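You operate a simulated robot arm through the tools that you are given. There is no shell and no other tool.

You are at the controls of a simulated robot arm. One attempt, no reset.

Task
Load the rose basket into the small still, start its water, then set the heat to high.
Fine: the dome waits on the cork mat and is back on before the heat. Set down upright: what you pick out.

Only the result counts: the job must be done as asked and must still hold three seconds after the hand-in. Knocking over, shifting, dropping, spilling or breaking anything else fails it.

Robot
A 6-joint arm with a two-finger parallel gripper, fixed in place. Base frame: the origin is at the foot of the arm, x ahead of it, y to its left, z up; the work surface is at about z = 0.004. Units: m, degrees, N and s.
With the tool pointing down near the work surface it reaches from about 0.12 to 0.5 m from the base axis. Its first joint turns from -72.0 to 72.0 degrees. Payload 0.65 kg.
Tool frame: the origin (TCP) lies between the finger pads and is the grasp point; the fingertips stand 0.025 m ahead of it; z points along the fingers, y is the line along which they close. Largest opening 0.076 m; finger width 0.018, thickness 0.01; the body of the gripper, 0.036 by 0.078 m, starts 0.045 m behind the TCP.
Orientation is that of the tool frame in the base frame, as a unit quaternion [w, x, y, z]. With the fingers straight down and closing along the base's y, the tool's x points along the base's -x, its y along +y and its z along -z.

Tools
- The arm moves only by the tool jog_arm. Its arguments are lists of equal length, an entry for each row: "linear": the shift along the base's x, y, z in mm, a list of three; "rotation": the turn, a rotation vector about the base's x, y, z in degrees, a list of three; "fingers": the opening, from 0 (shut) to 1 (fully open). In form: {"linear": [[dx, dy, dz], ...], "rotation": [[wx, wy, wz], ...], "fingers": [fingers, ...]}. A call has 1 to 20 rows; each row is the pose to reach, as a shift and turn from the pose commanded when the call began. Rows are played at 5 a second. More than 0.05 m and 8.6 degrees between two rows, or a gripper value outside its range, and nothing of the call is played. Where a pose cannot be reached the arm comes as near as it can. A force on the tool above 70 N (or 10 N above the force at the start of the call, whichever is more), or a blocked arm, ends the call early, and 0.2 s more pass. Each finger travels about 0.108 m/s and halts on what it meets, pressing with about 27 N; the grip force reading is that of the motor and also rises with nothing between the fingers. The clock runs only during rows and for 0.2 s after the last one: add rows that repeat a pose to give the fingers time. The reply holds the time, the measured pose of the TCP, the force on the tool along the base axes, the opening and the grip force, in the units named above and with some noise, with the torque about the TCP (base axes, N m) and any sound that the robot's microphone picked up.
- Cameras (640 x 400 px; columns grow to the right, rows downward): "scene" is fixed at [0.0498, 0.2781, 0.4008]; the picture's right is [-0.70, -0.72, 0.00], its down [-0.49, 0.48, -0.73] and it looks along [0.52, -0.51, -0.69] (base axes); focal length 214 px, centre (320, 200). "wrist" rides on the gripper at [0.058, 0.011, -0.081] in the tool frame; the picture's right is [-0.18, 0.98, 0.00], its down [-0.75, -0.14, -0.64] and it looks along [-0.63, -0.12, 0.77] (tool axes); focal length 243 px, centre (320, 200). There is no depth. A picture from a camera that has moved, and an enlarged one, comes with that camera's place and axes in the base frame and with its lens. The place of the scene camera against the robot may be out by one fixed shift of up to 0.018 m in any direction.
- capture(camera): a new picture of that camera. The clock stands still meanwhile.
- inspect(camera, box): a new picture of the part [left, top, right, bottom] of that camera's present view, enlarged. The clock stands still meanwhile.
- sign_off(): hands the job in; it is judged then, once.

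Nothing tells you positions but the pictures and the camera data. Unless the task says otherwise, let go and move clear before handing in.

The tools are called after "Emit:" by a JSON object that holds its "method" and its "body". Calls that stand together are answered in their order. jog_arm: Moves the arm, as the interface text tells. Its arguments: {"type":"object","properties":{"linear":{"type":"array","items":{"type":"array","items":{"type":"number"}}},"rotation":{"type":"array","items":{"type":"array","items":{"type":"number"}}},"fingers":{"type":"array","items":{"type":"number"}}},"required":["linear","rotation","fingers"]} The other tools are called the same way: capture (camera) takes a picture; inspect (camera, box) takes an enlarged picture of a part of a camera's view; sign_off () hands the job in.

At the start:

```text
time: 0.0
ee_pos: [0.1595, 0.2473, 0.318]
tool_rot: [0.0, -0.002, 1.0, 0.001]
force: [0.9, -1.0, -0.1]
moment: [-0.03, 0.0, 0.0]
gripper_width: 0.0761
finger_force: 0.0
```

scene: 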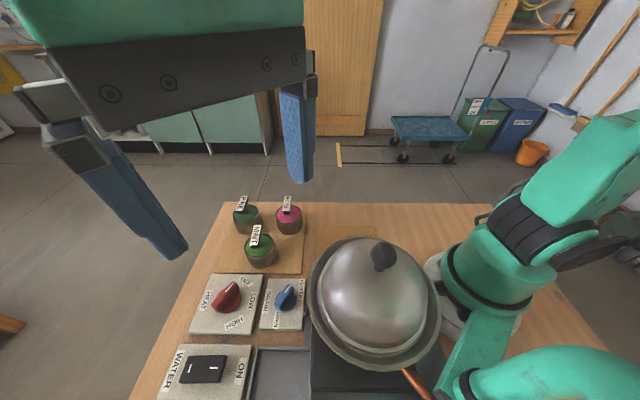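
wrist: 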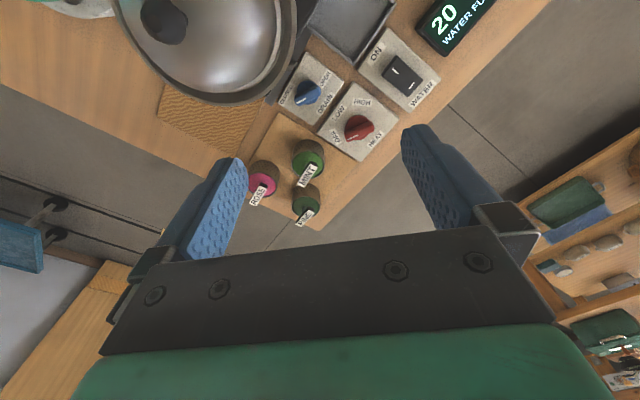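

I see a small still with a domed lid, three labelled baskets (rose, mint, pine?), a heat knob, a drain/blue knob and a water rocker switch. I'll look closer before moving.

Emit:
{"method": "inspect", "body": {"camera": "scene", "box": [140, 180, 460, 400]}}

Emit:
{"method": "inspect", "body": {"camera": "wrist", "box": [100, 0, 500, 240]}}

Emit:
{"method": "inspect", "body": {"camera": "scene", "box": [150, 260, 320, 400]}}

```text
1.82 times, centred on (300, 290) of scene
camera zoom: at [0.0498, 0.2781, 0.4008], right [-0.7, -0.72, 0.0], down [-0.49, 0.48, -0.73], along [0.52, -0.51, -0.69], focal length 390 px, centre (356, 36)
```

zoom: 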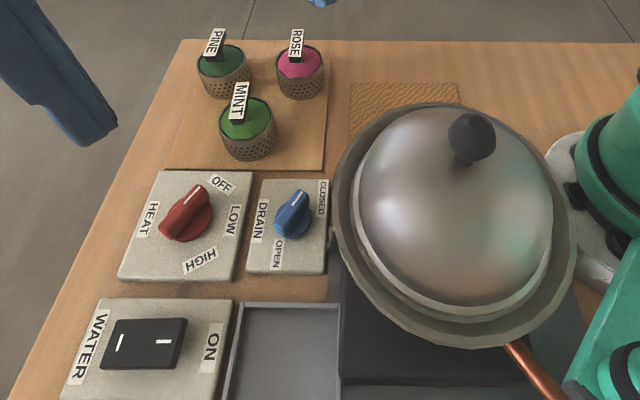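

```text
1.60 times, centred on (300, 120) of wrist
camera zoom: at [0.1005, 0.259, 0.399], right [0.18, 0.98, 0.0], down [0.75, -0.14, 0.64], along [0.63, -0.12, -0.77], focal length 388 px, centre (352, 328)
```

zoom: 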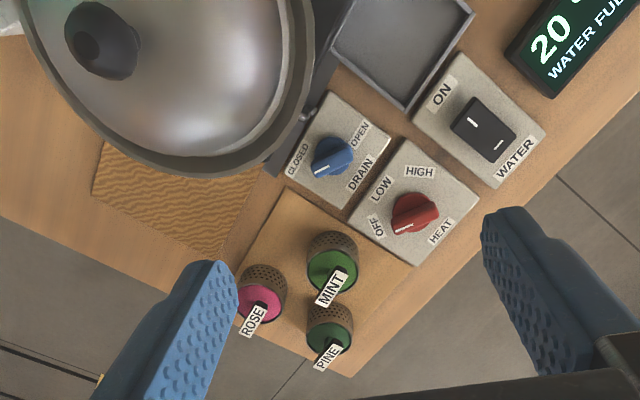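

```text
2.86 times, centred on (235, 330) of scene
camera zoom: at [0.0498, 0.2781, 0.4008], right [-0.7, -0.72, 0.0], down [-0.49, 0.48, -0.73], along [0.52, -0.51, -0.69], focal length 613 px, centre (563, -171)
```

zoom: 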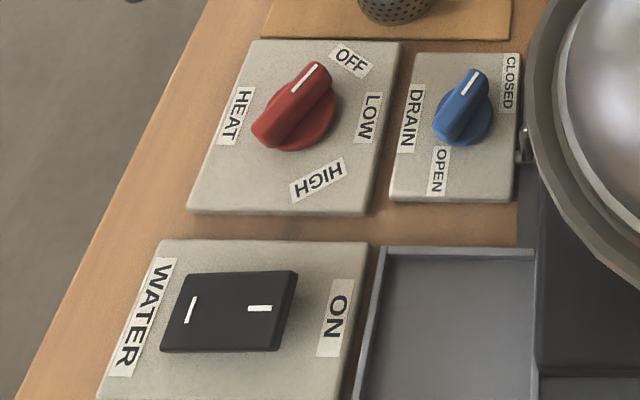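

The rose basket sits on the wooden board around (0.33, 0.11) with mint and pine beside it, the dome is near (0.09, 0.13), the cork mat lies between the still and the board, and the controls are on the left. I'll move high above everything to get more views for triangulation.

Emit:
{"method": "jog_arm", "body": {"linear": [[0, -40, 10], [0, -80, 20], [0, -120, 30], [0, -160, 30], [0, -160, 30]], "rotation": [[0, 0, 0], [0, 0, 0], [0, 0, 0], [0, 0, 0], [0, 0, 0]], "fingers": [1, 1, 1, 1, 1]}}

Emit:
{"method": "capture", "body": {"camera": "wrist"}}

Emit:
{"method": "capture", "body": {"camera": "scene"}}

```text
time: 1.2
ee_pos: [0.1576, 0.0861, 0.3476]
tool_rot: [0.0, -0.001, 1.0, -0.001]
force: [0.5, 0.5, 0.3]
moment: [0.01, 0.01, 0.02]
gripper_width: 0.0757
finger_force: 0.1
```

```text
taken
camera wrist: at [0.0994, 0.0972, 0.4285], right [0.18, 0.98, 0.0], down [0.75, -0.14, 0.64], along [0.63, -0.12, -0.77], focal length 243 px, centre (320, 200)
```

wrist: 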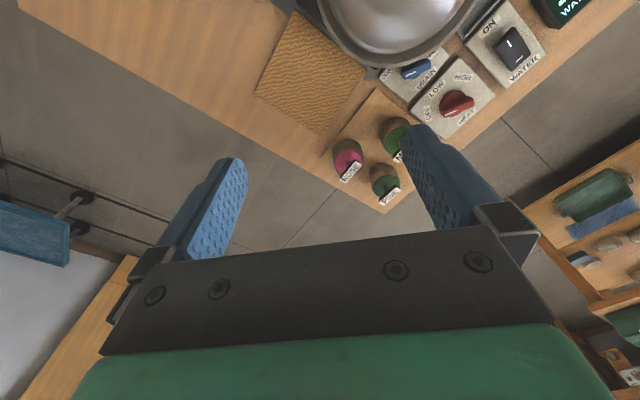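

```text
taken
```

scene: 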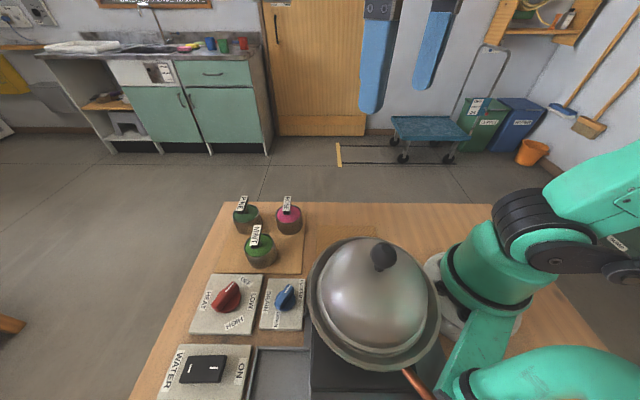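

The view is clear; the bench is turned about 45° to the base frame. I'll zoom in on this view for precise pixel positions of the baskets, mat and dome.

Emit:
{"method": "inspect", "body": {"camera": "wrist", "box": [240, 0, 560, 200]}}

Emit:
{"method": "inspect", "body": {"camera": "scene", "box": [220, 190, 460, 340]}}

Emit:
{"method": "inspect", "body": {"camera": "scene", "box": [280, 220, 480, 400]}}

```text
2.00 times, centred on (400, 100) of wrist
camera zoom: at [0.0994, 0.0972, 0.4285], right [0.18, 0.98, 0.0], down [0.75, -0.14, 0.64], along [0.63, -0.12, -0.77], focal length 485 px, centre (160, 400)
```

zoom: 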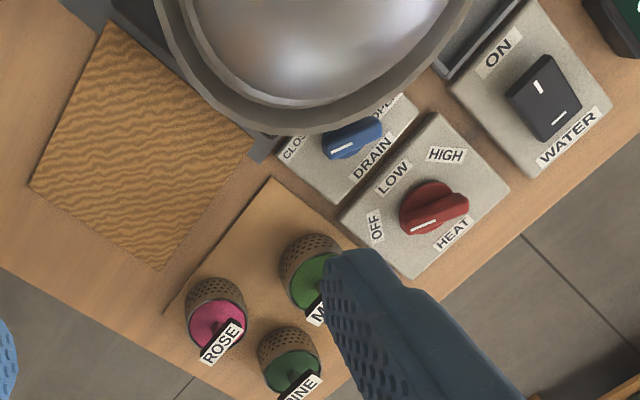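

```text
2.67 times, centred on (340, 265) of scene
camera zoom: at [0.0498, 0.2781, 0.4008], right [-0.7, -0.72, 0.0], down [-0.49, 0.48, -0.73], along [0.52, -0.51, -0.69], focal length 572 px, centre (267, 27)
```

zoom: 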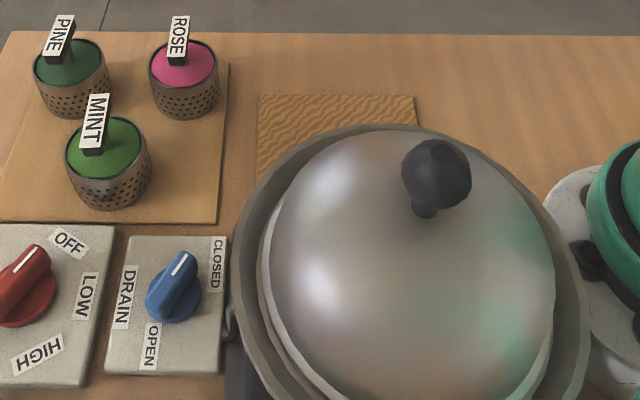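

```text
2.22 times, centred on (380, 310) of scene
camera zoom: at [0.0498, 0.2781, 0.4008], right [-0.7, -0.72, 0.0], down [-0.49, 0.48, -0.73], along [0.52, -0.51, -0.69], focal length 477 px, centre (187, -44)
```

zoom: 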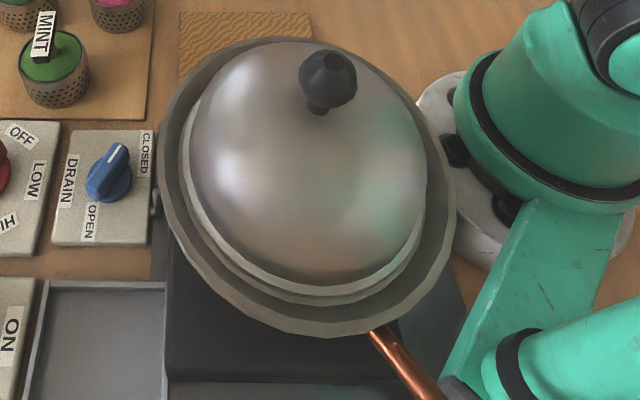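

Baskets carry label tabs on black handles, and the dome has a black ball knob. I'll swing round to the still's left side with the wrist turned -90° to see the dome, the display and the still's edge from a second direction.

Emit:
{"method": "jog_arm", "body": {"linear": [[0, 18, 1], [0, 36, 2], [0, 54, 3], [0, 72, 4], [0, 90, 5], [0, 108, 6], [0, 126, 7], [0, 144, 8], [0, 162, 9], [0, 180, 10], [-6, 198, 11], [-12, 210, 12], [-12, 210, 12]], "rotation": [[0, 0, -7.5], [0, 0, -15], [0, 0, -22.5], [0, 0, -30], [0, 0, -37.5], [0, 0, -45], [0, 0, -52.5], [0, 0, -60], [0, 0, -67.5], [0, 0, -75], [0, 0, -82.5], [0, 0, -90], [0, 0, -90]], "fingers": [1, 1, 1, 1, 1, 1, 1, 1, 1, 1, 1, 1, 1]}}

Emit:
{"method": "capture", "body": {"camera": "wrist"}}

```text
time: 4.0
ee_pos: [0.1479, 0.298, 0.361]
tool_rot: [0.001, 0.707, 0.707, 0.0]
force: [-1.0, -0.5, 0.0]
moment: [-0.01, -0.01, 0.0]
gripper_width: 0.076
finger_force: 0.1
```

```text
taken
camera wrist: at [0.1584, 0.3562, 0.4418], right [0.98, -0.18, 0.0], down [-0.14, -0.75, 0.64], along [-0.12, -0.63, -0.77], focal length 243 px, centre (320, 200)
```

wrist: 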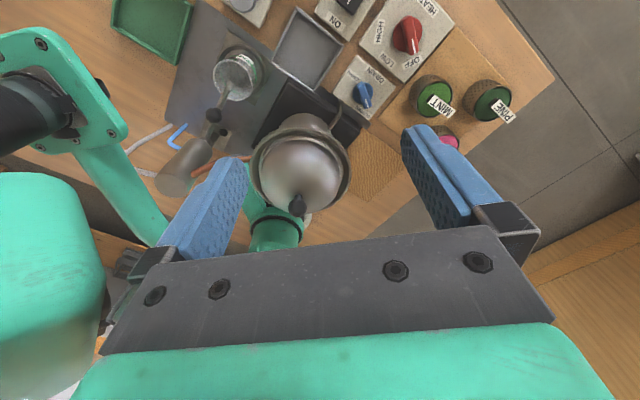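

Now I can see the condenser, a receiver jar, a green tray and another control further left of the still. I'll zoom in here.

Emit:
{"method": "inspect", "body": {"camera": "wrist", "box": [100, 0, 420, 200]}}

Emit:
{"method": "inspect", "body": {"camera": "wrist", "box": [300, 0, 560, 170]}}

Emit:
{"method": "inspect", "body": {"camera": "wrist", "box": [200, 80, 420, 230]}}

Emit:
{"method": "capture", "body": {"camera": "scene"}}

```text
2.00 times, centred on (260, 100) of wrist
camera zoom: at [0.1584, 0.3562, 0.4418], right [0.98, -0.18, 0.0], down [-0.14, -0.75, 0.64], along [-0.12, -0.63, -0.77], focal length 485 px, centre (440, 400)
```

zoom: 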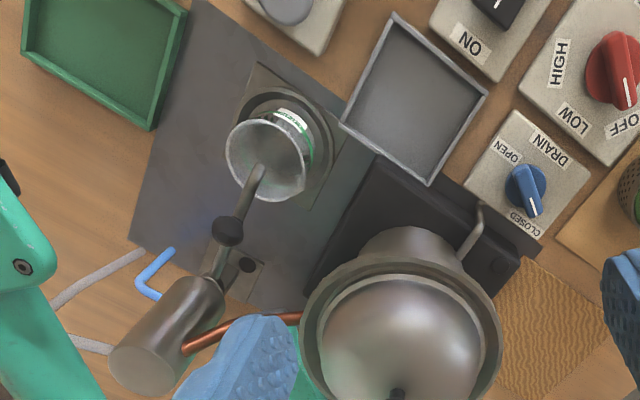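

```text
2.35 times, centred on (430, 85) of wrist
camera zoom: at [0.1584, 0.3562, 0.4418], right [0.98, -0.18, 0.0], down [-0.14, -0.75, 0.64], along [-0.12, -0.63, -0.77], focal length 571 px, centre (61, 471)
```

zoom: 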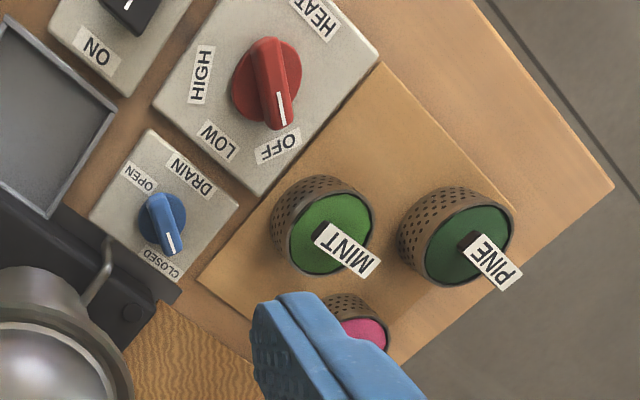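

```text
2.67 times, centred on (310, 155) of wrist
camera zoom: at [0.1584, 0.3562, 0.4418], right [0.98, -0.18, 0.0], down [-0.14, -0.75, 0.64], along [-0.12, -0.63, -0.77], focal length 647 px, centre (347, 320)
```

zoom: 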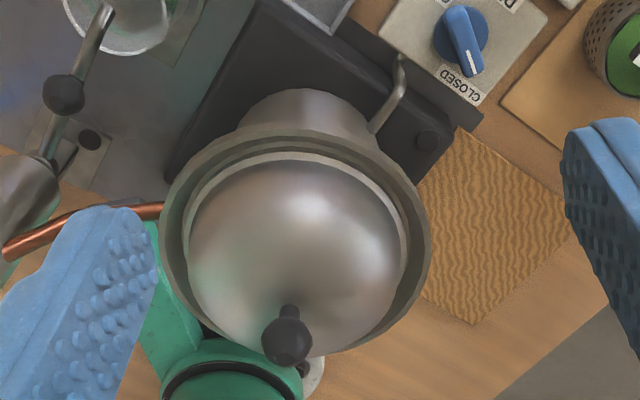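

```text
taken
```

scene: 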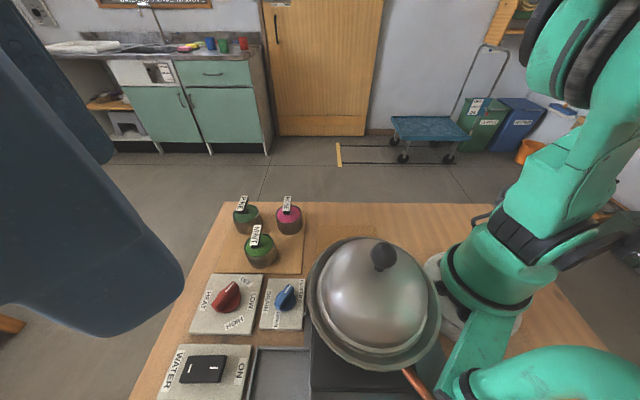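

The knob ball triangulates to about (0.095, 0.168, 0.221) and the cork mat centre to about (0.20, 0.061). I'll take one more view from the front, looking back, to see the dome in profile, the condenser and the green structure near the base.

Emit:
{"method": "jog_arm", "body": {"linear": [[20, -6, 0], [40, -12, 0], [60, -18, 0], [80, -24, 0], [100, -30, 0], [120, -36, 0], [140, -42, 0], [152, -48, 0], [152, -48, 0]], "rotation": [[0, 0, -7.5], [0, 0, -15], [0, 0, -22.5], [0, 0, -30], [0, 0, -37.5], [0, 0, -45], [0, 0, -52.5], [0, 0, -60], [0, 0, -60]], "fingers": [1, 1, 1, 1, 1, 1, 1, 1, 1]}}

Emit:
{"method": "capture", "body": {"camera": "wrist"}}

Emit:
{"method": "capture", "body": {"camera": "scene"}}

```text
time: 6.0
ee_pos: [0.3311, 0.1391, 0.3363]
tool_rot: [-0.002, 0.965, 0.262, -0.001]
force: [-0.6, -0.7, 0.2]
moment: [-0.01, -0.01, -0.01]
gripper_width: 0.0761
finger_force: 0.0
out of reach, approached as far as the arm can: row 2, 3, 4, 5, 6, 7, 8, 9
```

```text
taken
camera wrist: at [0.3875, 0.1598, 0.4175], right [0.34, -0.94, 0.0], down [-0.72, -0.26, 0.64], along [-0.61, -0.22, -0.77], focal length 243 px, centre (320, 200)
```

wrist: 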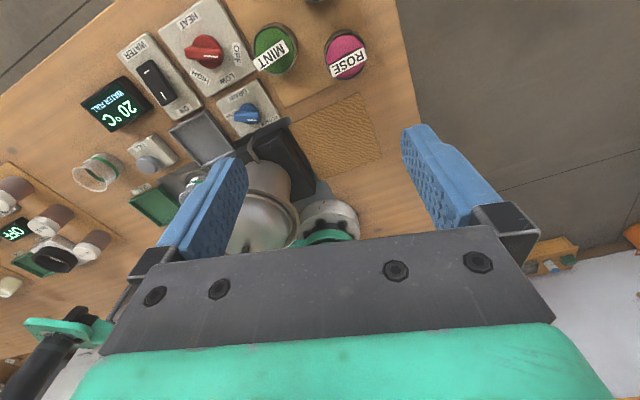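

```text
taken
```

scene: 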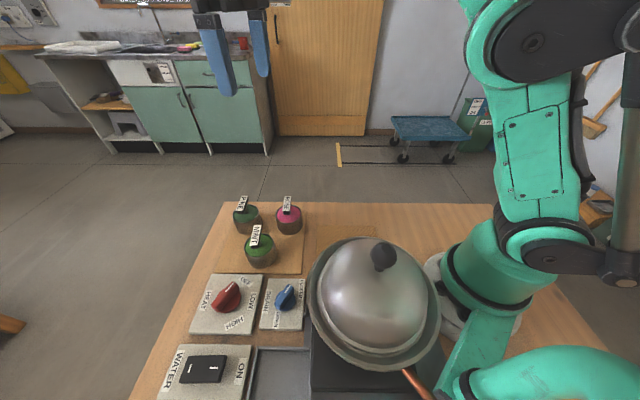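

There's a second station visible beyond the green tray (with an "OFF" display), so "small still" is a choice. I'll zoom in to read it.

Emit:
{"method": "inspect", "body": {"camera": "wrist", "box": [0, 140, 240, 300]}}

Emit:
{"method": "inspect", "body": {"camera": "wrist", "box": [60, 20, 300, 200]}}

Emit:
{"method": "inspect", "body": {"camera": "wrist", "box": [180, 0, 420, 180]}}

Emit:
{"method": "inspect", "body": {"camera": "wrist", "box": [0, 240, 160, 400]}}

```text
2.50 times, centred on (120, 220) of wrist
camera zoom: at [0.3875, 0.1598, 0.4175], right [0.34, -0.94, 0.0], down [-0.72, -0.26, 0.64], along [-0.61, -0.22, -0.77], focal length 606 px, centre (820, 150)
```

zoom: 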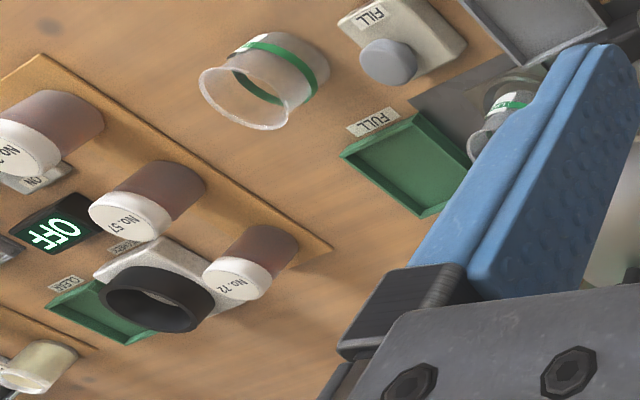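

```text
2.22 times, centred on (180, 110) of wrist
camera zoom: at [0.3875, 0.1598, 0.4175], right [0.34, -0.94, 0.0], down [-0.72, -0.26, 0.64], along [-0.61, -0.22, -0.77], focal length 539 px, centre (631, 400)
```

zoom: 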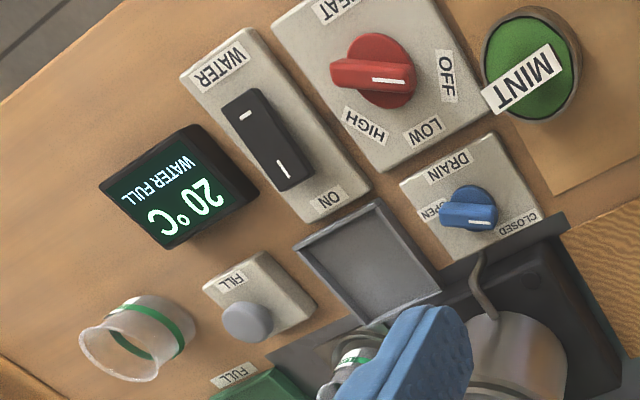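

```text
2.22 times, centred on (300, 90) of wrist
camera zoom: at [0.3875, 0.1598, 0.4175], right [0.34, -0.94, 0.0], down [-0.72, -0.26, 0.64], along [-0.61, -0.22, -0.77], focal length 539 px, centre (364, 444)
```

zoom: 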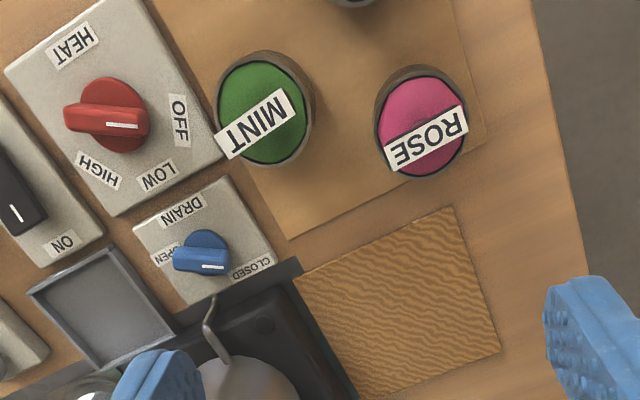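

```text
2.50 times, centred on (80, 320) of wrist
camera zoom: at [0.3875, 0.1598, 0.4175], right [0.34, -0.94, 0.0], down [-0.72, -0.26, 0.64], along [-0.61, -0.22, -0.77], focal length 606 px, centre (920, -100)
```

zoom: 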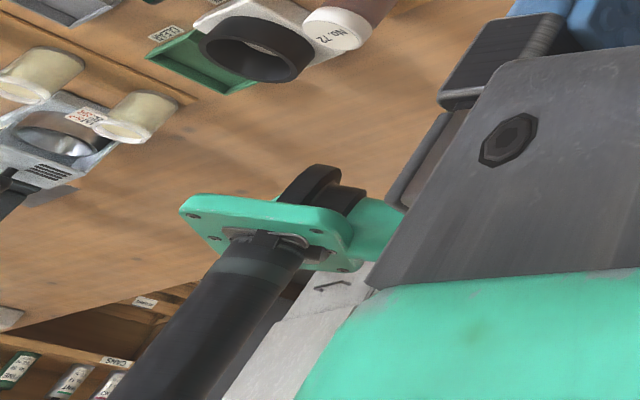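

The reachable still at (0.095, 0.168) with the 20 °C "WATER FULL" display is the small one. Rose's label is at about (0.337, 0.104, 0.073), its top at z≈0.038, and the label runs along -45°. I'll bring the wrist to yaw -45° and check where the commanded pose is.

Emit:
{"method": "jog_arm", "body": {"linear": [[0, 0, 0], [0, 0, 0], [0, 0, 0], [0, 0, 0], [0, 0, 0], [0, 0, 0], [0, 0, 0], [0, 0, 0], [0, 0, 0], [0, 0, 0], [0, 0, 0], [0, 0, 0], [0, 0, 0], [0, 0, 0], [0, 0, 0]], "rotation": [[0, 0, 7.5], [0, 0, 15], [0, 0, 22.5], [0, 0, 30], [0, 0, 37.5], [0, 0, 45], [0, 0, 52.5], [0, 0, 60], [0, 0, 67.5], [0, 0, 75], [0, 0, 82.5], [0, 0, 90], [0, 0, 97.5], [0, 0, 105], [0, 0, 105]], "fingers": [1, 1, 1, 1, 1, 1, 1, 1, 1, 1, 1, 1, 1, 1, 1]}}

```text
time: 9.2
ee_pos: [0.3311, 0.139, 0.3343]
tool_rot: [0.0, 0.38, 0.925, 0.0]
force: [0.4, 0.2, 0.7]
moment: [0.0, 0.0, -0.02]
gripper_width: 0.076
finger_force: 0.0
```

The commanded pose follows the reached one, now at yaw -45°. I'll lower above the rose basket to a viewing height to examine its handle.

Emit:
{"method": "jog_arm", "body": {"linear": [[2, -8, -35], [4, -16, -70], [6, -25, -105], [8, -34, -140], [8, -34, -165], [8, -34, -165]], "rotation": [[0, 0, 0], [0, 0, 0], [0, 0, 0], [0, 0, 0], [0, 0, 0], [0, 0, 0]], "fingers": [1, 1, 1, 1, 1, 1]}}

Emit:
{"method": "capture", "body": {"camera": "wrist"}}

Emit:
{"method": "capture", "body": {"camera": "scene"}}

```text
time: 10.6
ee_pos: [0.3391, 0.1061, 0.1692]
tool_rot: [0.0, 0.382, 0.924, 0.001]
force: [-0.5, -0.5, 0.0]
moment: [0.0, 0.0, -0.01]
gripper_width: 0.0759
finger_force: 0.0
```

```text
taken
camera wrist: at [0.3061, 0.1557, 0.249], right [0.82, 0.57, 0.0], down [0.43, -0.63, 0.64], along [0.36, -0.53, -0.77], focal length 243 px, centre (320, 200)
```

wrist: 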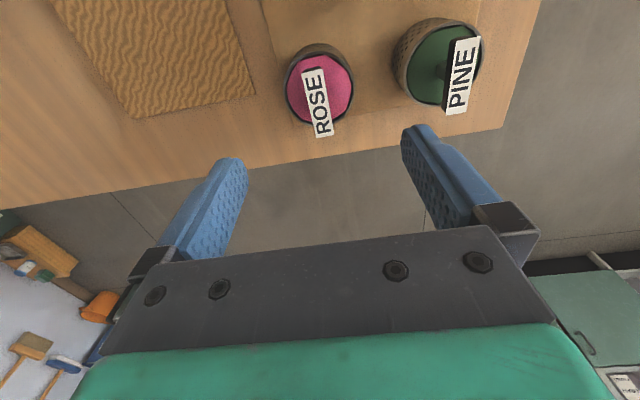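

```text
taken
```

scene: 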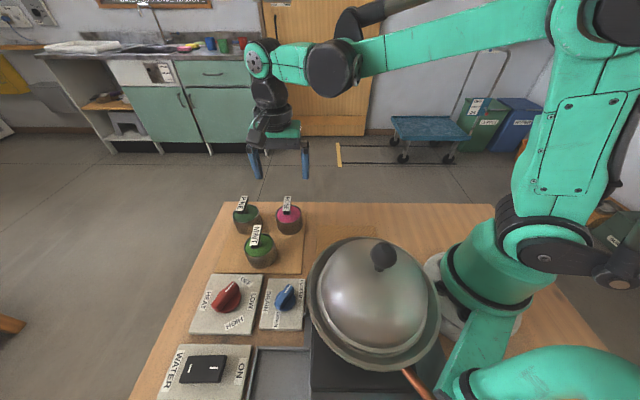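

Emit:
{"method": "inspect", "body": {"camera": "wrist", "box": [240, 0, 520, 175]}}

Emit:
{"method": "inspect", "body": {"camera": "scene", "box": [220, 180, 340, 280]}}

```text
2.29 times, centred on (380, 88) of wrist
camera zoom: at [0.3061, 0.1557, 0.249], right [0.82, 0.57, 0.0], down [0.43, -0.63, 0.64], along [0.36, -0.53, -0.77], focal length 555 px, centre (183, 457)
```

zoom: 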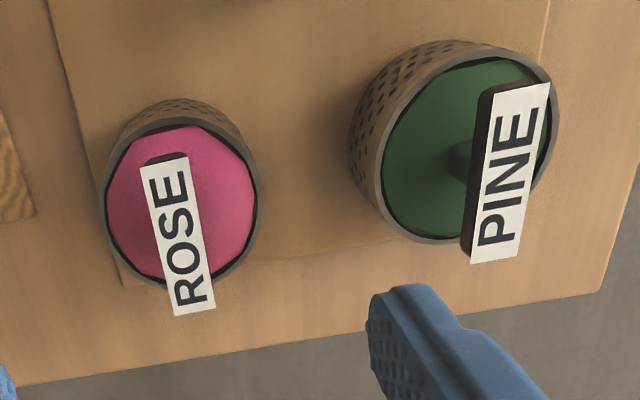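

```text
4.00 times, centred on (280, 230) of scene
camera zoom: at [0.0498, 0.2781, 0.4008], right [-0.7, -0.72, 0.0], down [-0.49, 0.48, -0.73], along [0.52, -0.51, -0.69], focal length 858 px, centre (480, 80)
```

zoom: 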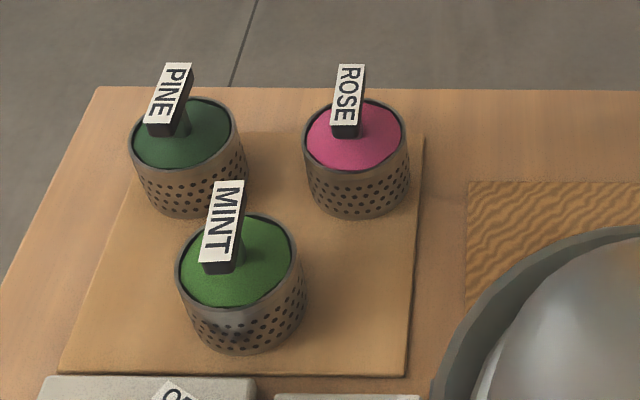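

The rose basket has a T-handle: a bar about 12 × 46 mm on a post at (0.337, 0.106), top at z≈0.073, with the narrow direction along +45°, which matches yaw -45°. Next I'll rise and go above the dome knob.

Emit:
{"method": "jog_arm", "body": {"linear": [[0, 0, 45], [0, 0, 90], [0, 0, 135], [-40, 10, 150], [-80, 20, 150], [-120, 30, 150], [-160, 40, 150], [-200, 50, 150], [-244, 61, 150], [-244, 61, 150]], "rotation": [[0, 0, 0], [0, 0, 0], [0, 0, 0], [0, 0, 0], [0, 0, 0], [0, 0, 0], [0, 0, 0], [0, 0, 0], [0, 0, 0], [0, 0, 0]], "fingers": [1, 1, 1, 1, 1, 1, 1, 1, 1, 1]}}

Emit:
{"method": "capture", "body": {"camera": "wrist"}}

Emit:
{"method": "capture", "body": {"camera": "scene"}}

```text
time: 12.8
ee_pos: [0.0933, 0.164, 0.3221]
tool_rot: [0.0, 0.381, 0.924, 0.001]
force: [0.0, 0.6, -0.2]
moment: [-0.02, -0.01, -0.03]
gripper_width: 0.0761
finger_force: 0.2
```

```text
taken
camera wrist: at [0.0605, 0.2139, 0.4024], right [0.82, 0.57, 0.0], down [0.43, -0.63, 0.64], along [0.36, -0.53, -0.77], focal length 243 px, centre (320, 200)
```

wrist: 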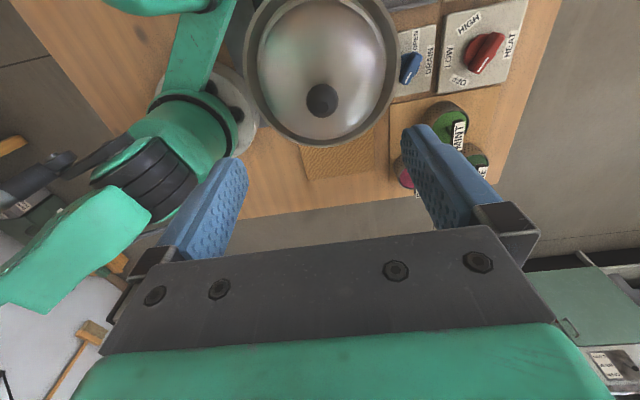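

```text
taken
```

scene: 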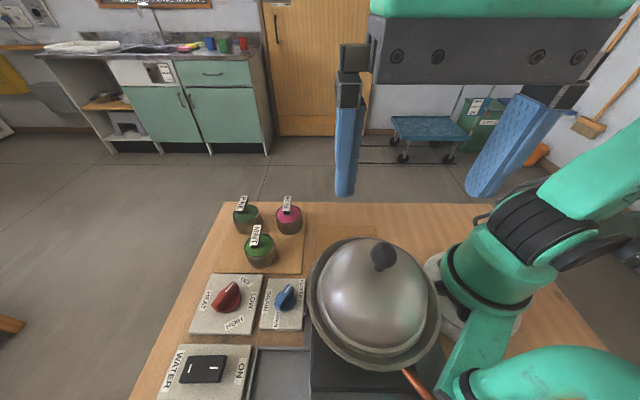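

The knob at this view backs up the (0.094, 0.167, 0.221) estimate. I'll zoom in to refine it before lowering.

Emit:
{"method": "inspect", "body": {"camera": "wrist", "box": [230, 0, 430, 150]}}

Emit:
{"method": "inspect", "body": {"camera": "scene", "box": [340, 225, 430, 290]}}

```text
2.67 times, centred on (330, 75) of wrist
camera zoom: at [0.0605, 0.2139, 0.4024], right [0.82, 0.57, 0.0], down [0.43, -0.63, 0.64], along [0.36, -0.53, -0.77], focal length 647 px, centre (293, 533)
```

zoom: 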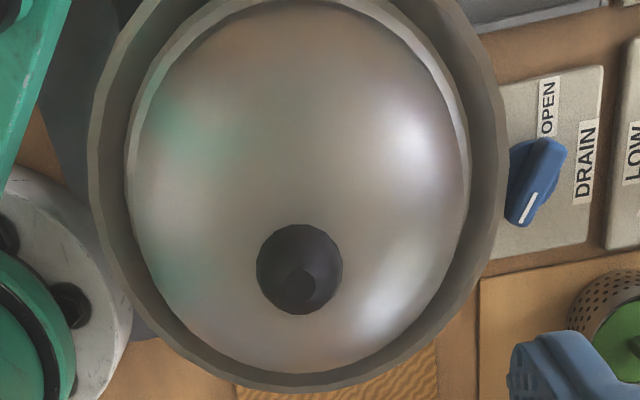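

```text
6.15 times, centred on (385, 258) of scene
camera zoom: at [0.0498, 0.2781, 0.4008], right [-0.7, -0.72, 0.0], down [-0.49, 0.48, -0.73], along [0.52, -0.51, -0.69], focal length 1320 px, centre (-80, -154)
```

zoom: 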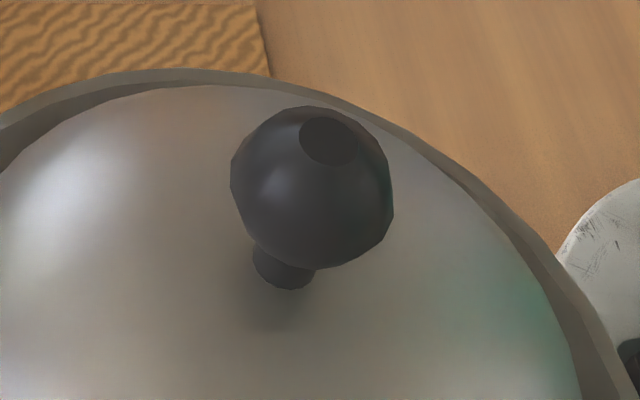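

The ball is ~24 mm wide at (0.0945, 0.167, 0.221), sitting ~20 mm above the dome surface. I'll descend partway and check alignment.

Emit:
{"method": "jog_arm", "body": {"linear": [[0, 1, -20], [1, 2, -40], [1, 2, -55], [1, 2, -55]], "rotation": [[0, 0, 0], [0, 0, 0], [0, 0, 0], [0, 0, 0]], "fingers": [1, 1, 1, 1]}}

Emit:
{"method": "capture", "body": {"camera": "wrist"}}

Emit:
{"method": "capture", "body": {"camera": "scene"}}

```text
time: 13.8
ee_pos: [0.0954, 0.1663, 0.2651]
tool_rot: [0.0, 0.382, 0.924, 0.0]
force: [-0.7, 0.1, 0.4]
moment: [-0.02, 0.01, 0.01]
gripper_width: 0.0761
finger_force: 0.0
```

```text
taken
camera wrist: at [0.0624, 0.2157, 0.3463], right [0.82, 0.57, 0.0], down [0.43, -0.63, 0.64], along [0.36, -0.53, -0.77], focal length 243 px, centre (320, 200)
```

wrist: 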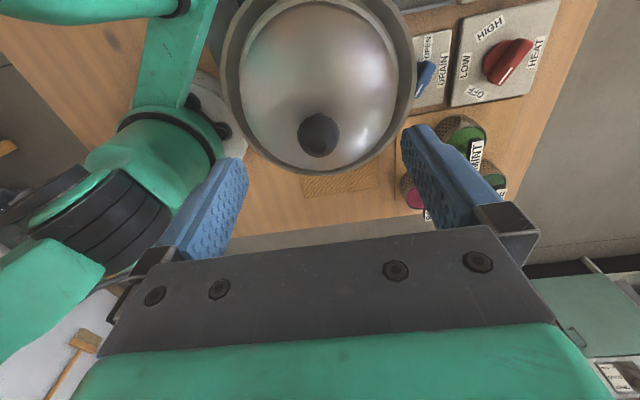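

```text
taken
```

scene: 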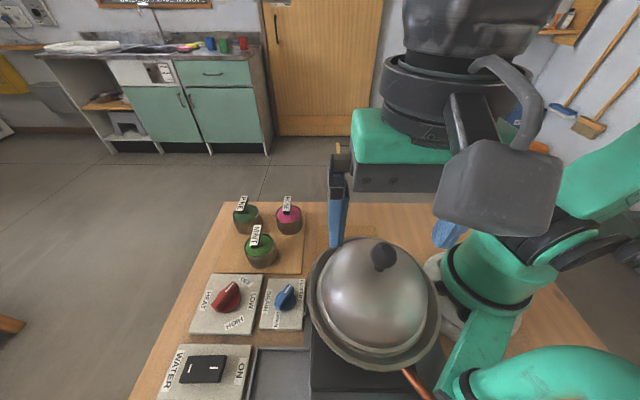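

Ball confirmed at (0.094, 0.167, 0.220). I'll lower to TCP z≈0.230 and close on the knob.

Emit:
{"method": "jog_arm", "body": {"linear": [[0, 0, -15], [-1, 1, -28], [-1, 1, -35], [-1, 1, -35]], "rotation": [[0, 0, 0], [0, 0, 0], [0, 0, 0], [0, 0, 0]], "fingers": [1, 1, 1, 1]}}

Emit:
{"method": "capture", "body": {"camera": "wrist"}}

```text
time: 14.8
ee_pos: [0.0949, 0.1688, 0.2299]
tool_rot: [0.0, 0.382, 0.924, 0.0]
force: [0.2, 0.2, 0.1]
moment: [0.01, -0.01, 0.01]
gripper_width: 0.0759
finger_force: 0.0
```

```text
taken
camera wrist: at [0.0603, 0.2182, 0.3111], right [0.82, 0.57, 0.0], down [0.43, -0.63, 0.64], along [0.36, -0.53, -0.77], focal length 243 px, centre (320, 200)
```

wrist: 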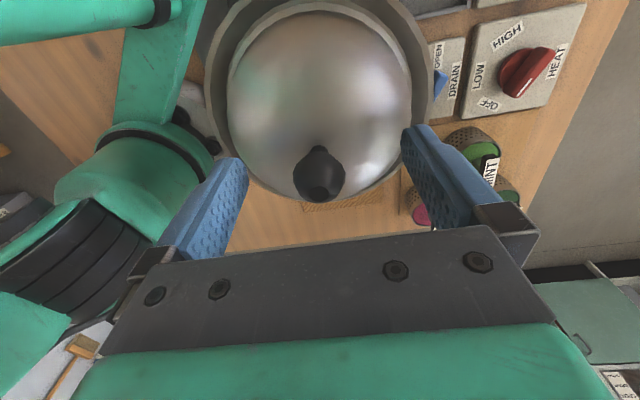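

The ball is centred between the fingers. Closing on it now with a 1–2 mm correction.

Emit:
{"method": "jog_arm", "body": {"linear": [[1, -1.5, 0], [1, -1.5, 0], [1, -1.5, 0], [1, -1.5, 0], [1, -1.5, 0], [1, -1.5, 0]], "rotation": [[0, 0, 0], [0, 0, 0], [0, 0, 0], [0, 0, 0], [0, 0, 0], [0, 0, 0]], "fingers": [1, 0.6, 0.4, 0.2, 0, 0]}}

Emit:
{"method": "capture", "body": {"camera": "wrist"}}

```text
time: 16.2
ee_pos: [0.0941, 0.1672, 0.2299]
tool_rot: [0.0, 0.381, 0.924, 0.001]
force: [-0.4, -0.4, 1.3]
moment: [-0.01, 0.02, -0.01]
gripper_width: 0.0229
finger_force: 27.5
```

```text
taken
camera wrist: at [0.0614, 0.2167, 0.311], right [0.82, 0.57, 0.0], down [0.43, -0.63, 0.64], along [0.36, -0.53, -0.77], focal length 243 px, centre (320, 200)
```

wrist: 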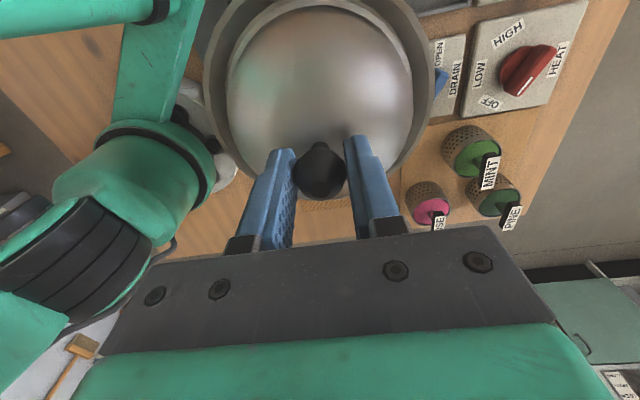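

Knob gripped at 22.9 mm. I'll lift gently straight up and check.

Emit:
{"method": "jog_arm", "body": {"linear": [[0, 0, 8], [0, 0, 16], [0, 0, 30], [0, 0, 45], [0, 0, 60], [0, 0, 60]], "rotation": [[0, 0, 0], [0, 0, 0], [0, 0, 0], [0, 0, 0], [0, 0, 0], [0, 0, 0]], "fingers": [0, 0, 0, 0, 0, 0]}}

Emit:
{"method": "capture", "body": {"camera": "wrist"}}

Emit:
{"method": "capture", "body": {"camera": "scene"}}

```text
time: 17.6
ee_pos: [0.0949, 0.1667, 0.2898]
tool_rot: [0.0, 0.382, 0.924, -0.001]
force: [-0.1, -0.8, -0.4]
moment: [0.0, 0.0, -0.01]
gripper_width: 0.0003
finger_force: 23.5
```

```text
taken
camera wrist: at [0.061, 0.2166, 0.371], right [0.82, 0.57, 0.0], down [0.43, -0.63, 0.64], along [0.36, -0.53, -0.77], focal length 243 px, centre (320, 200)
```

wrist: 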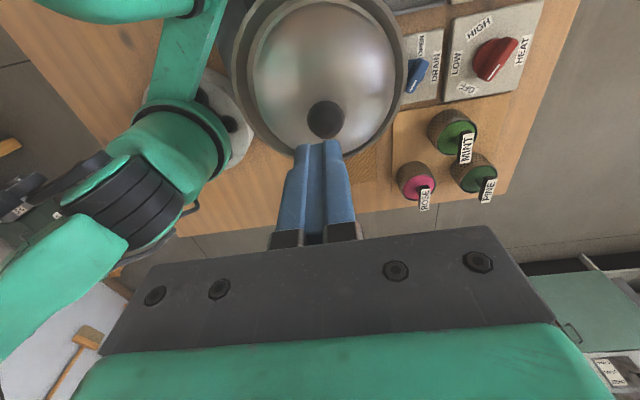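

```text
taken
```

scene: 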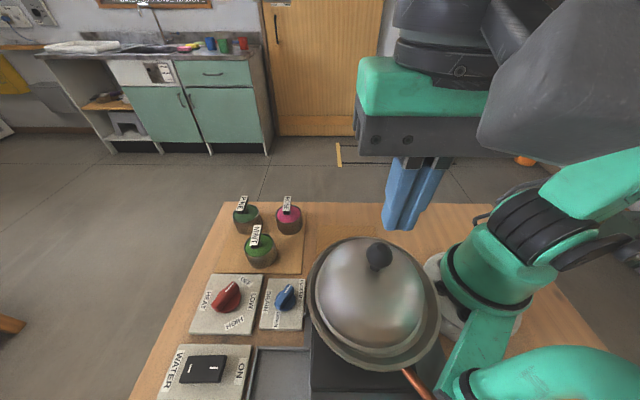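

The fingers slipped off the ball, and the dome appears to have moved slightly. I'll look closely at how it sits.

Emit:
{"method": "inspect", "body": {"camera": "scene", "box": [290, 220, 460, 390]}}

Emit:
{"method": "inspect", "body": {"camera": "wrist", "box": [210, 0, 420, 160]}}

```text
2.35 times, centred on (375, 305) of scene
camera zoom: at [0.0498, 0.2781, 0.4008], right [-0.7, -0.72, 0.0], down [-0.49, 0.48, -0.73], along [0.52, -0.51, -0.69], focal length 505 px, centre (191, -47)
```

zoom: 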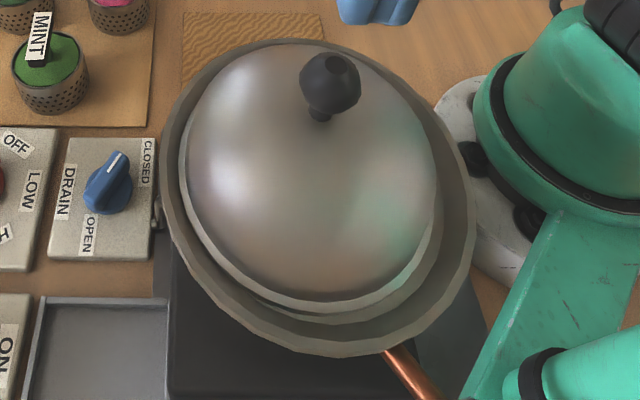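

```text
2.50 times, centred on (315, 80) of wrist
camera zoom: at [0.061, 0.2166, 0.371], right [0.82, 0.57, 0.0], down [0.43, -0.63, 0.64], along [0.36, -0.53, -0.77], focal length 606 px, centre (332, 500)
```

zoom: 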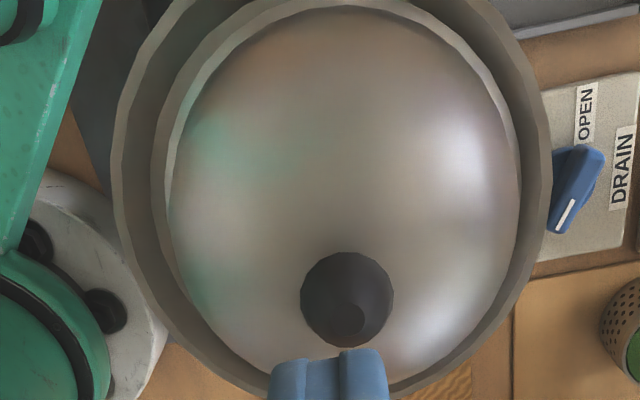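

I'll repeat the same zoom as before on the knob and rim to measure exactly how the dome shifted.

Emit:
{"method": "inspect", "body": {"camera": "scene", "box": [340, 225, 430, 290]}}

Emit:
{"method": "inspect", "body": {"camera": "scene", "box": [300, 290, 450, 390]}}

```text
6.15 times, centred on (385, 258) of scene
camera zoom: at [0.0498, 0.2781, 0.4008], right [-0.7, -0.72, 0.0], down [-0.49, 0.48, -0.73], along [0.52, -0.51, -0.69], focal length 1320 px, centre (-80, -154)
```

zoom: 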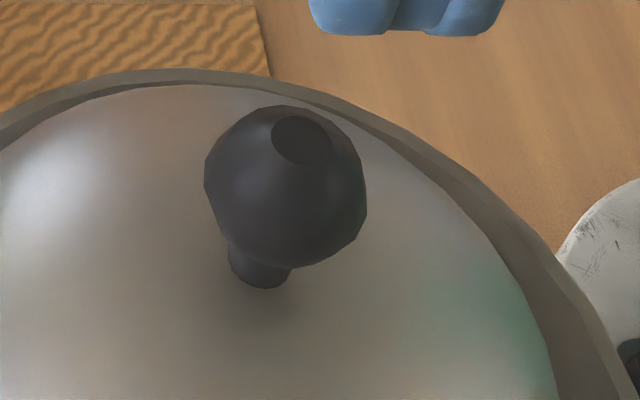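

```text
4.00 times, centred on (375, 340) of scene
camera zoom: at [0.0498, 0.2781, 0.4008], right [-0.7, -0.72, 0.0], down [-0.49, 0.48, -0.73], along [0.52, -0.51, -0.69], focal length 858 px, centre (100, -360)
```

zoom: 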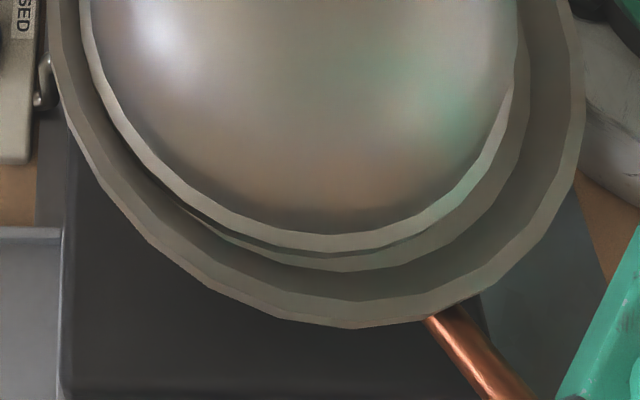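

The dome didn't rise: it only slid about 4.7 mm along +45° and still sits flat on its collar, with the ball now at (0.098, 0.170, 0.220). I'll reopen and go down again, deeper this time, watching the force for dome contact.

Emit:
{"method": "jog_arm", "body": {"linear": [[0, 0, 0], [0, 0, 0], [2.8, 3.3, 0], [2.8, 3.3, -20], [2.8, 3.3, -40], [2.8, 3.3, -55], [2.8, 3.3, -60], [2.8, 3.3, -61], [2.8, 3.3, -62], [2.8, 3.3, -62]], "rotation": [[0, 0, 0], [0, 0, 0], [0, 0, 0], [0, 0, 0], [0, 0, 0], [0, 0, 0], [0, 0, 0], [0, 0, 0], [0, 0, 0], [0, 0, 0]], "fingers": [0.5, 1, 1, 1, 1, 1, 1, 1, 1, 1]}}

Emit:
{"method": "capture", "body": {"camera": "wrist"}}

```text
time: 19.8
ee_pos: [0.0972, 0.1697, 0.2267]
tool_rot: [0.001, 0.382, 0.924, 0.001]
force: [0.5, -0.5, -0.8]
moment: [0.03, 0.02, 0.06]
gripper_width: 0.0761
finger_force: 0.2
```

```text
taken
camera wrist: at [0.065, 0.2197, 0.3086], right [0.82, 0.57, 0.0], down [0.43, -0.63, 0.64], along [0.36, -0.53, -0.77], focal length 243 px, centre (320, 200)
```

wrist: 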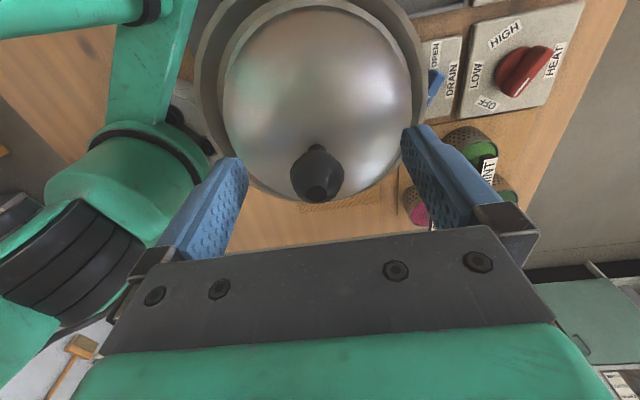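

The ball is centred and now deeper in the fingers. I'll close and try a very small 4 mm lift to read the force.

Emit:
{"method": "jog_arm", "body": {"linear": [[0, 0, 0], [0, 0, 0], [0, 0, 0], [0, 0, 0], [0, 0, 0], [0, 0, 1], [0, 0, 2], [0, 0, 3], [0, 0, 4], [0, 0, 4]], "rotation": [[0, 0, 0], [0, 0, 0], [0, 0, 0], [0, 0, 0], [0, 0, 0], [0, 0, 0], [0, 0, 0], [0, 0, 0], [0, 0, 0], [0, 0, 0]], "fingers": [0.6, 0.4, 0.2, 0, 0, 0, 0, 0, 0, 0]}}

Emit:
{"method": "capture", "body": {"camera": "wrist"}}

Emit:
{"method": "inspect", "body": {"camera": "scene", "box": [300, 220, 450, 390]}}

```text
time: 22.0
ee_pos: [0.0985, 0.1691, 0.2315]
tool_rot: [0.001, 0.382, 0.924, 0.001]
force: [0.3, -0.2, -2.4]
moment: [0.0, -0.02, 0.0]
gripper_width: 0.0232
finger_force: 27.0
```

```text
taken
camera wrist: at [0.0652, 0.2191, 0.3126], right [0.82, 0.57, 0.0], down [0.43, -0.63, 0.64], along [0.36, -0.53, -0.77], focal length 243 px, centre (320, 200)
```

wrist: 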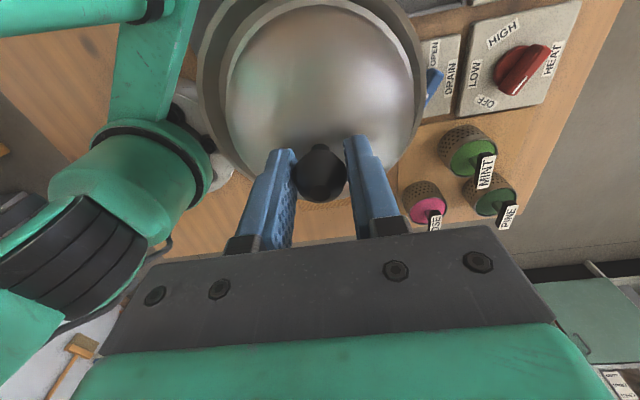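

```text
2.35 times, centred on (375, 305) of scene
camera zoom: at [0.0498, 0.2781, 0.4008], right [-0.7, -0.72, 0.0], down [-0.49, 0.48, -0.73], along [0.52, -0.51, -0.69], focal length 505 px, centre (191, -47)
```

zoom: 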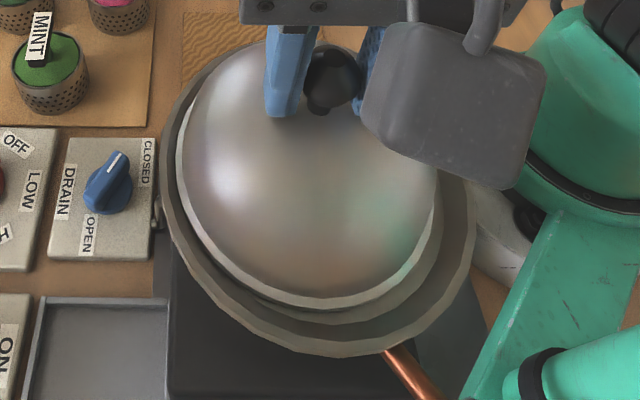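

Force shows about -2.4 N, so the dome's weight is being carried. I'll continue lifting slowly with the grip held.

Emit:
{"method": "jog_arm", "body": {"linear": [[0, 0, 1], [0, 0, 2], [0, 0, 4], [0, 0, 6], [0, 0, 8], [0, 0, 10], [0, 0, 12], [0, 0, 12]], "rotation": [[0, 0, 0], [0, 0, 0], [0, 0, 0], [0, 0, 0], [0, 0, 0], [0, 0, 0], [0, 0, 0], [0, 0, 0]], "fingers": [0, 0, 0, 0, 0, 0, 0, 0]}}

Emit:
{"method": "capture", "body": {"camera": "wrist"}}

Emit:
{"method": "inspect", "body": {"camera": "scene", "box": [300, 220, 450, 390]}}

```text
time: 23.8
ee_pos: [0.0985, 0.1695, 0.2454]
tool_rot: [0.0, 0.382, 0.924, 0.001]
force: [-0.3, 0.1, -2.6]
moment: [-0.02, 0.02, -0.02]
gripper_width: 0.0231
finger_force: 27.4
```

```text
taken
camera wrist: at [0.0652, 0.2194, 0.3257], right [0.82, 0.57, 0.0], down [0.43, -0.63, 0.64], along [0.36, -0.53, -0.77], focal length 243 px, centre (320, 200)
```

wrist: 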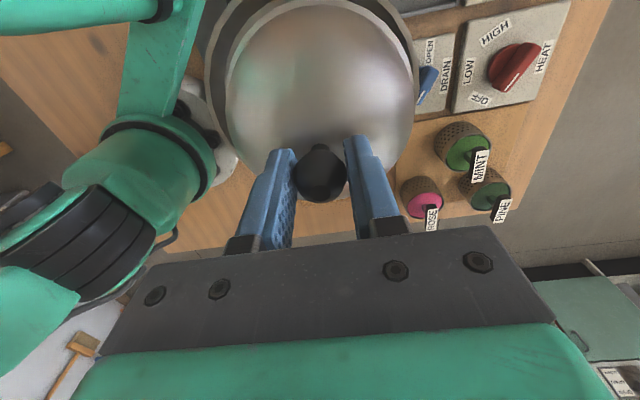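

```text
2.35 times, centred on (375, 305) of scene
camera zoom: at [0.0498, 0.2781, 0.4008], right [-0.7, -0.72, 0.0], down [-0.49, 0.48, -0.73], along [0.52, -0.51, -0.69], focal length 505 px, centre (191, -47)
```

zoom: 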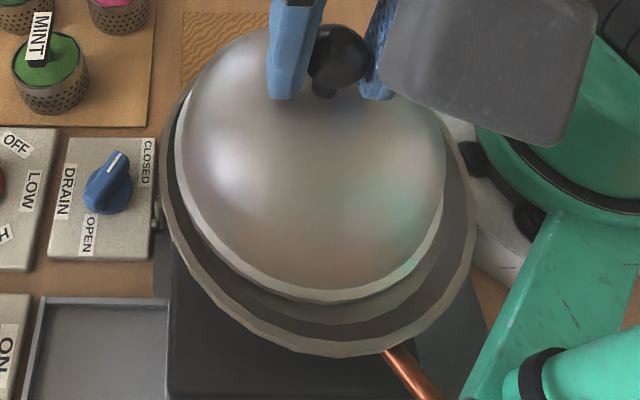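

The dome is up and the grip is holding steadily at slow speed. I'll keep lifting with gentle ramps until it's well clear of the rim.

Emit:
{"method": "jog_arm", "body": {"linear": [[0, 0, 1], [0, 0, 3], [0, 0, 5], [0, 0, 8], [0, 0, 11], [0, 0, 14], [0, 0, 17], [0, 0, 20], [0, 0, 23], [0, 0, 26], [0, 0, 29], [0, 0, 32], [0, 0, 35], [0, 0, 38], [0, 0, 41], [0, 0, 44], [0, 0, 46], [0, 0, 48], [0, 0, 49], [0, 0, 49]], "rotation": [[0, 0, 0], [0, 0, 0], [0, 0, 0], [0, 0, 0], [0, 0, 0], [0, 0, 0], [0, 0, 0], [0, 0, 0], [0, 0, 0], [0, 0, 0], [0, 0, 0], [0, 0, 0], [0, 0, 0], [0, 0, 0], [0, 0, 0], [0, 0, 0], [0, 0, 0], [0, 0, 0], [0, 0, 0], [0, 0, 0]], "fingers": [0, 0, 0, 0, 0, 0, 0, 0, 0, 0, 0, 0, 0, 0, 0, 0, 0, 0, 0, 0]}}

Emit:
{"method": "capture", "body": {"camera": "wrist"}}

Emit:
{"method": "capture", "body": {"camera": "scene"}}

```text
time: 28.0
ee_pos: [0.1004, 0.1702, 0.2929]
tool_rot: [0.0, 0.382, 0.924, 0.0]
force: [-0.3, -0.6, -2.8]
moment: [0.0, 0.03, -0.03]
gripper_width: 0.0229
finger_force: 26.5
```

```text
taken
camera wrist: at [0.0661, 0.2193, 0.3744], right [0.82, 0.57, 0.0], down [0.43, -0.63, 0.64], along [0.36, -0.53, -0.77], focal length 243 px, centre (320, 200)
```

wrist: 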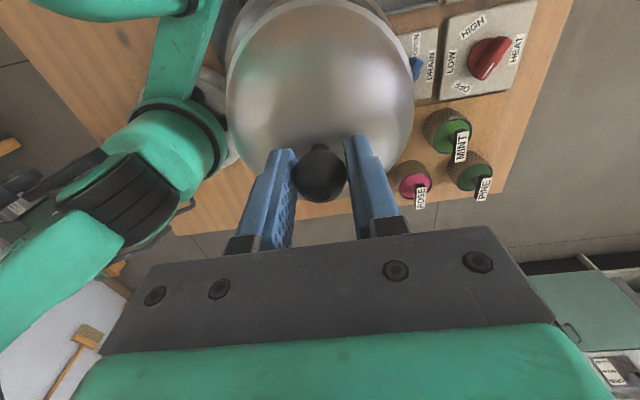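

```text
taken
```

scene: 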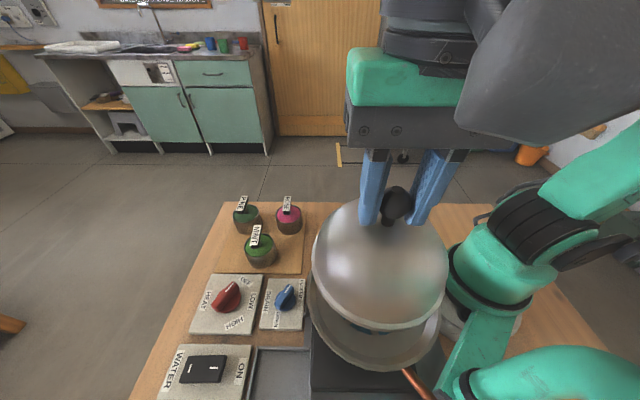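

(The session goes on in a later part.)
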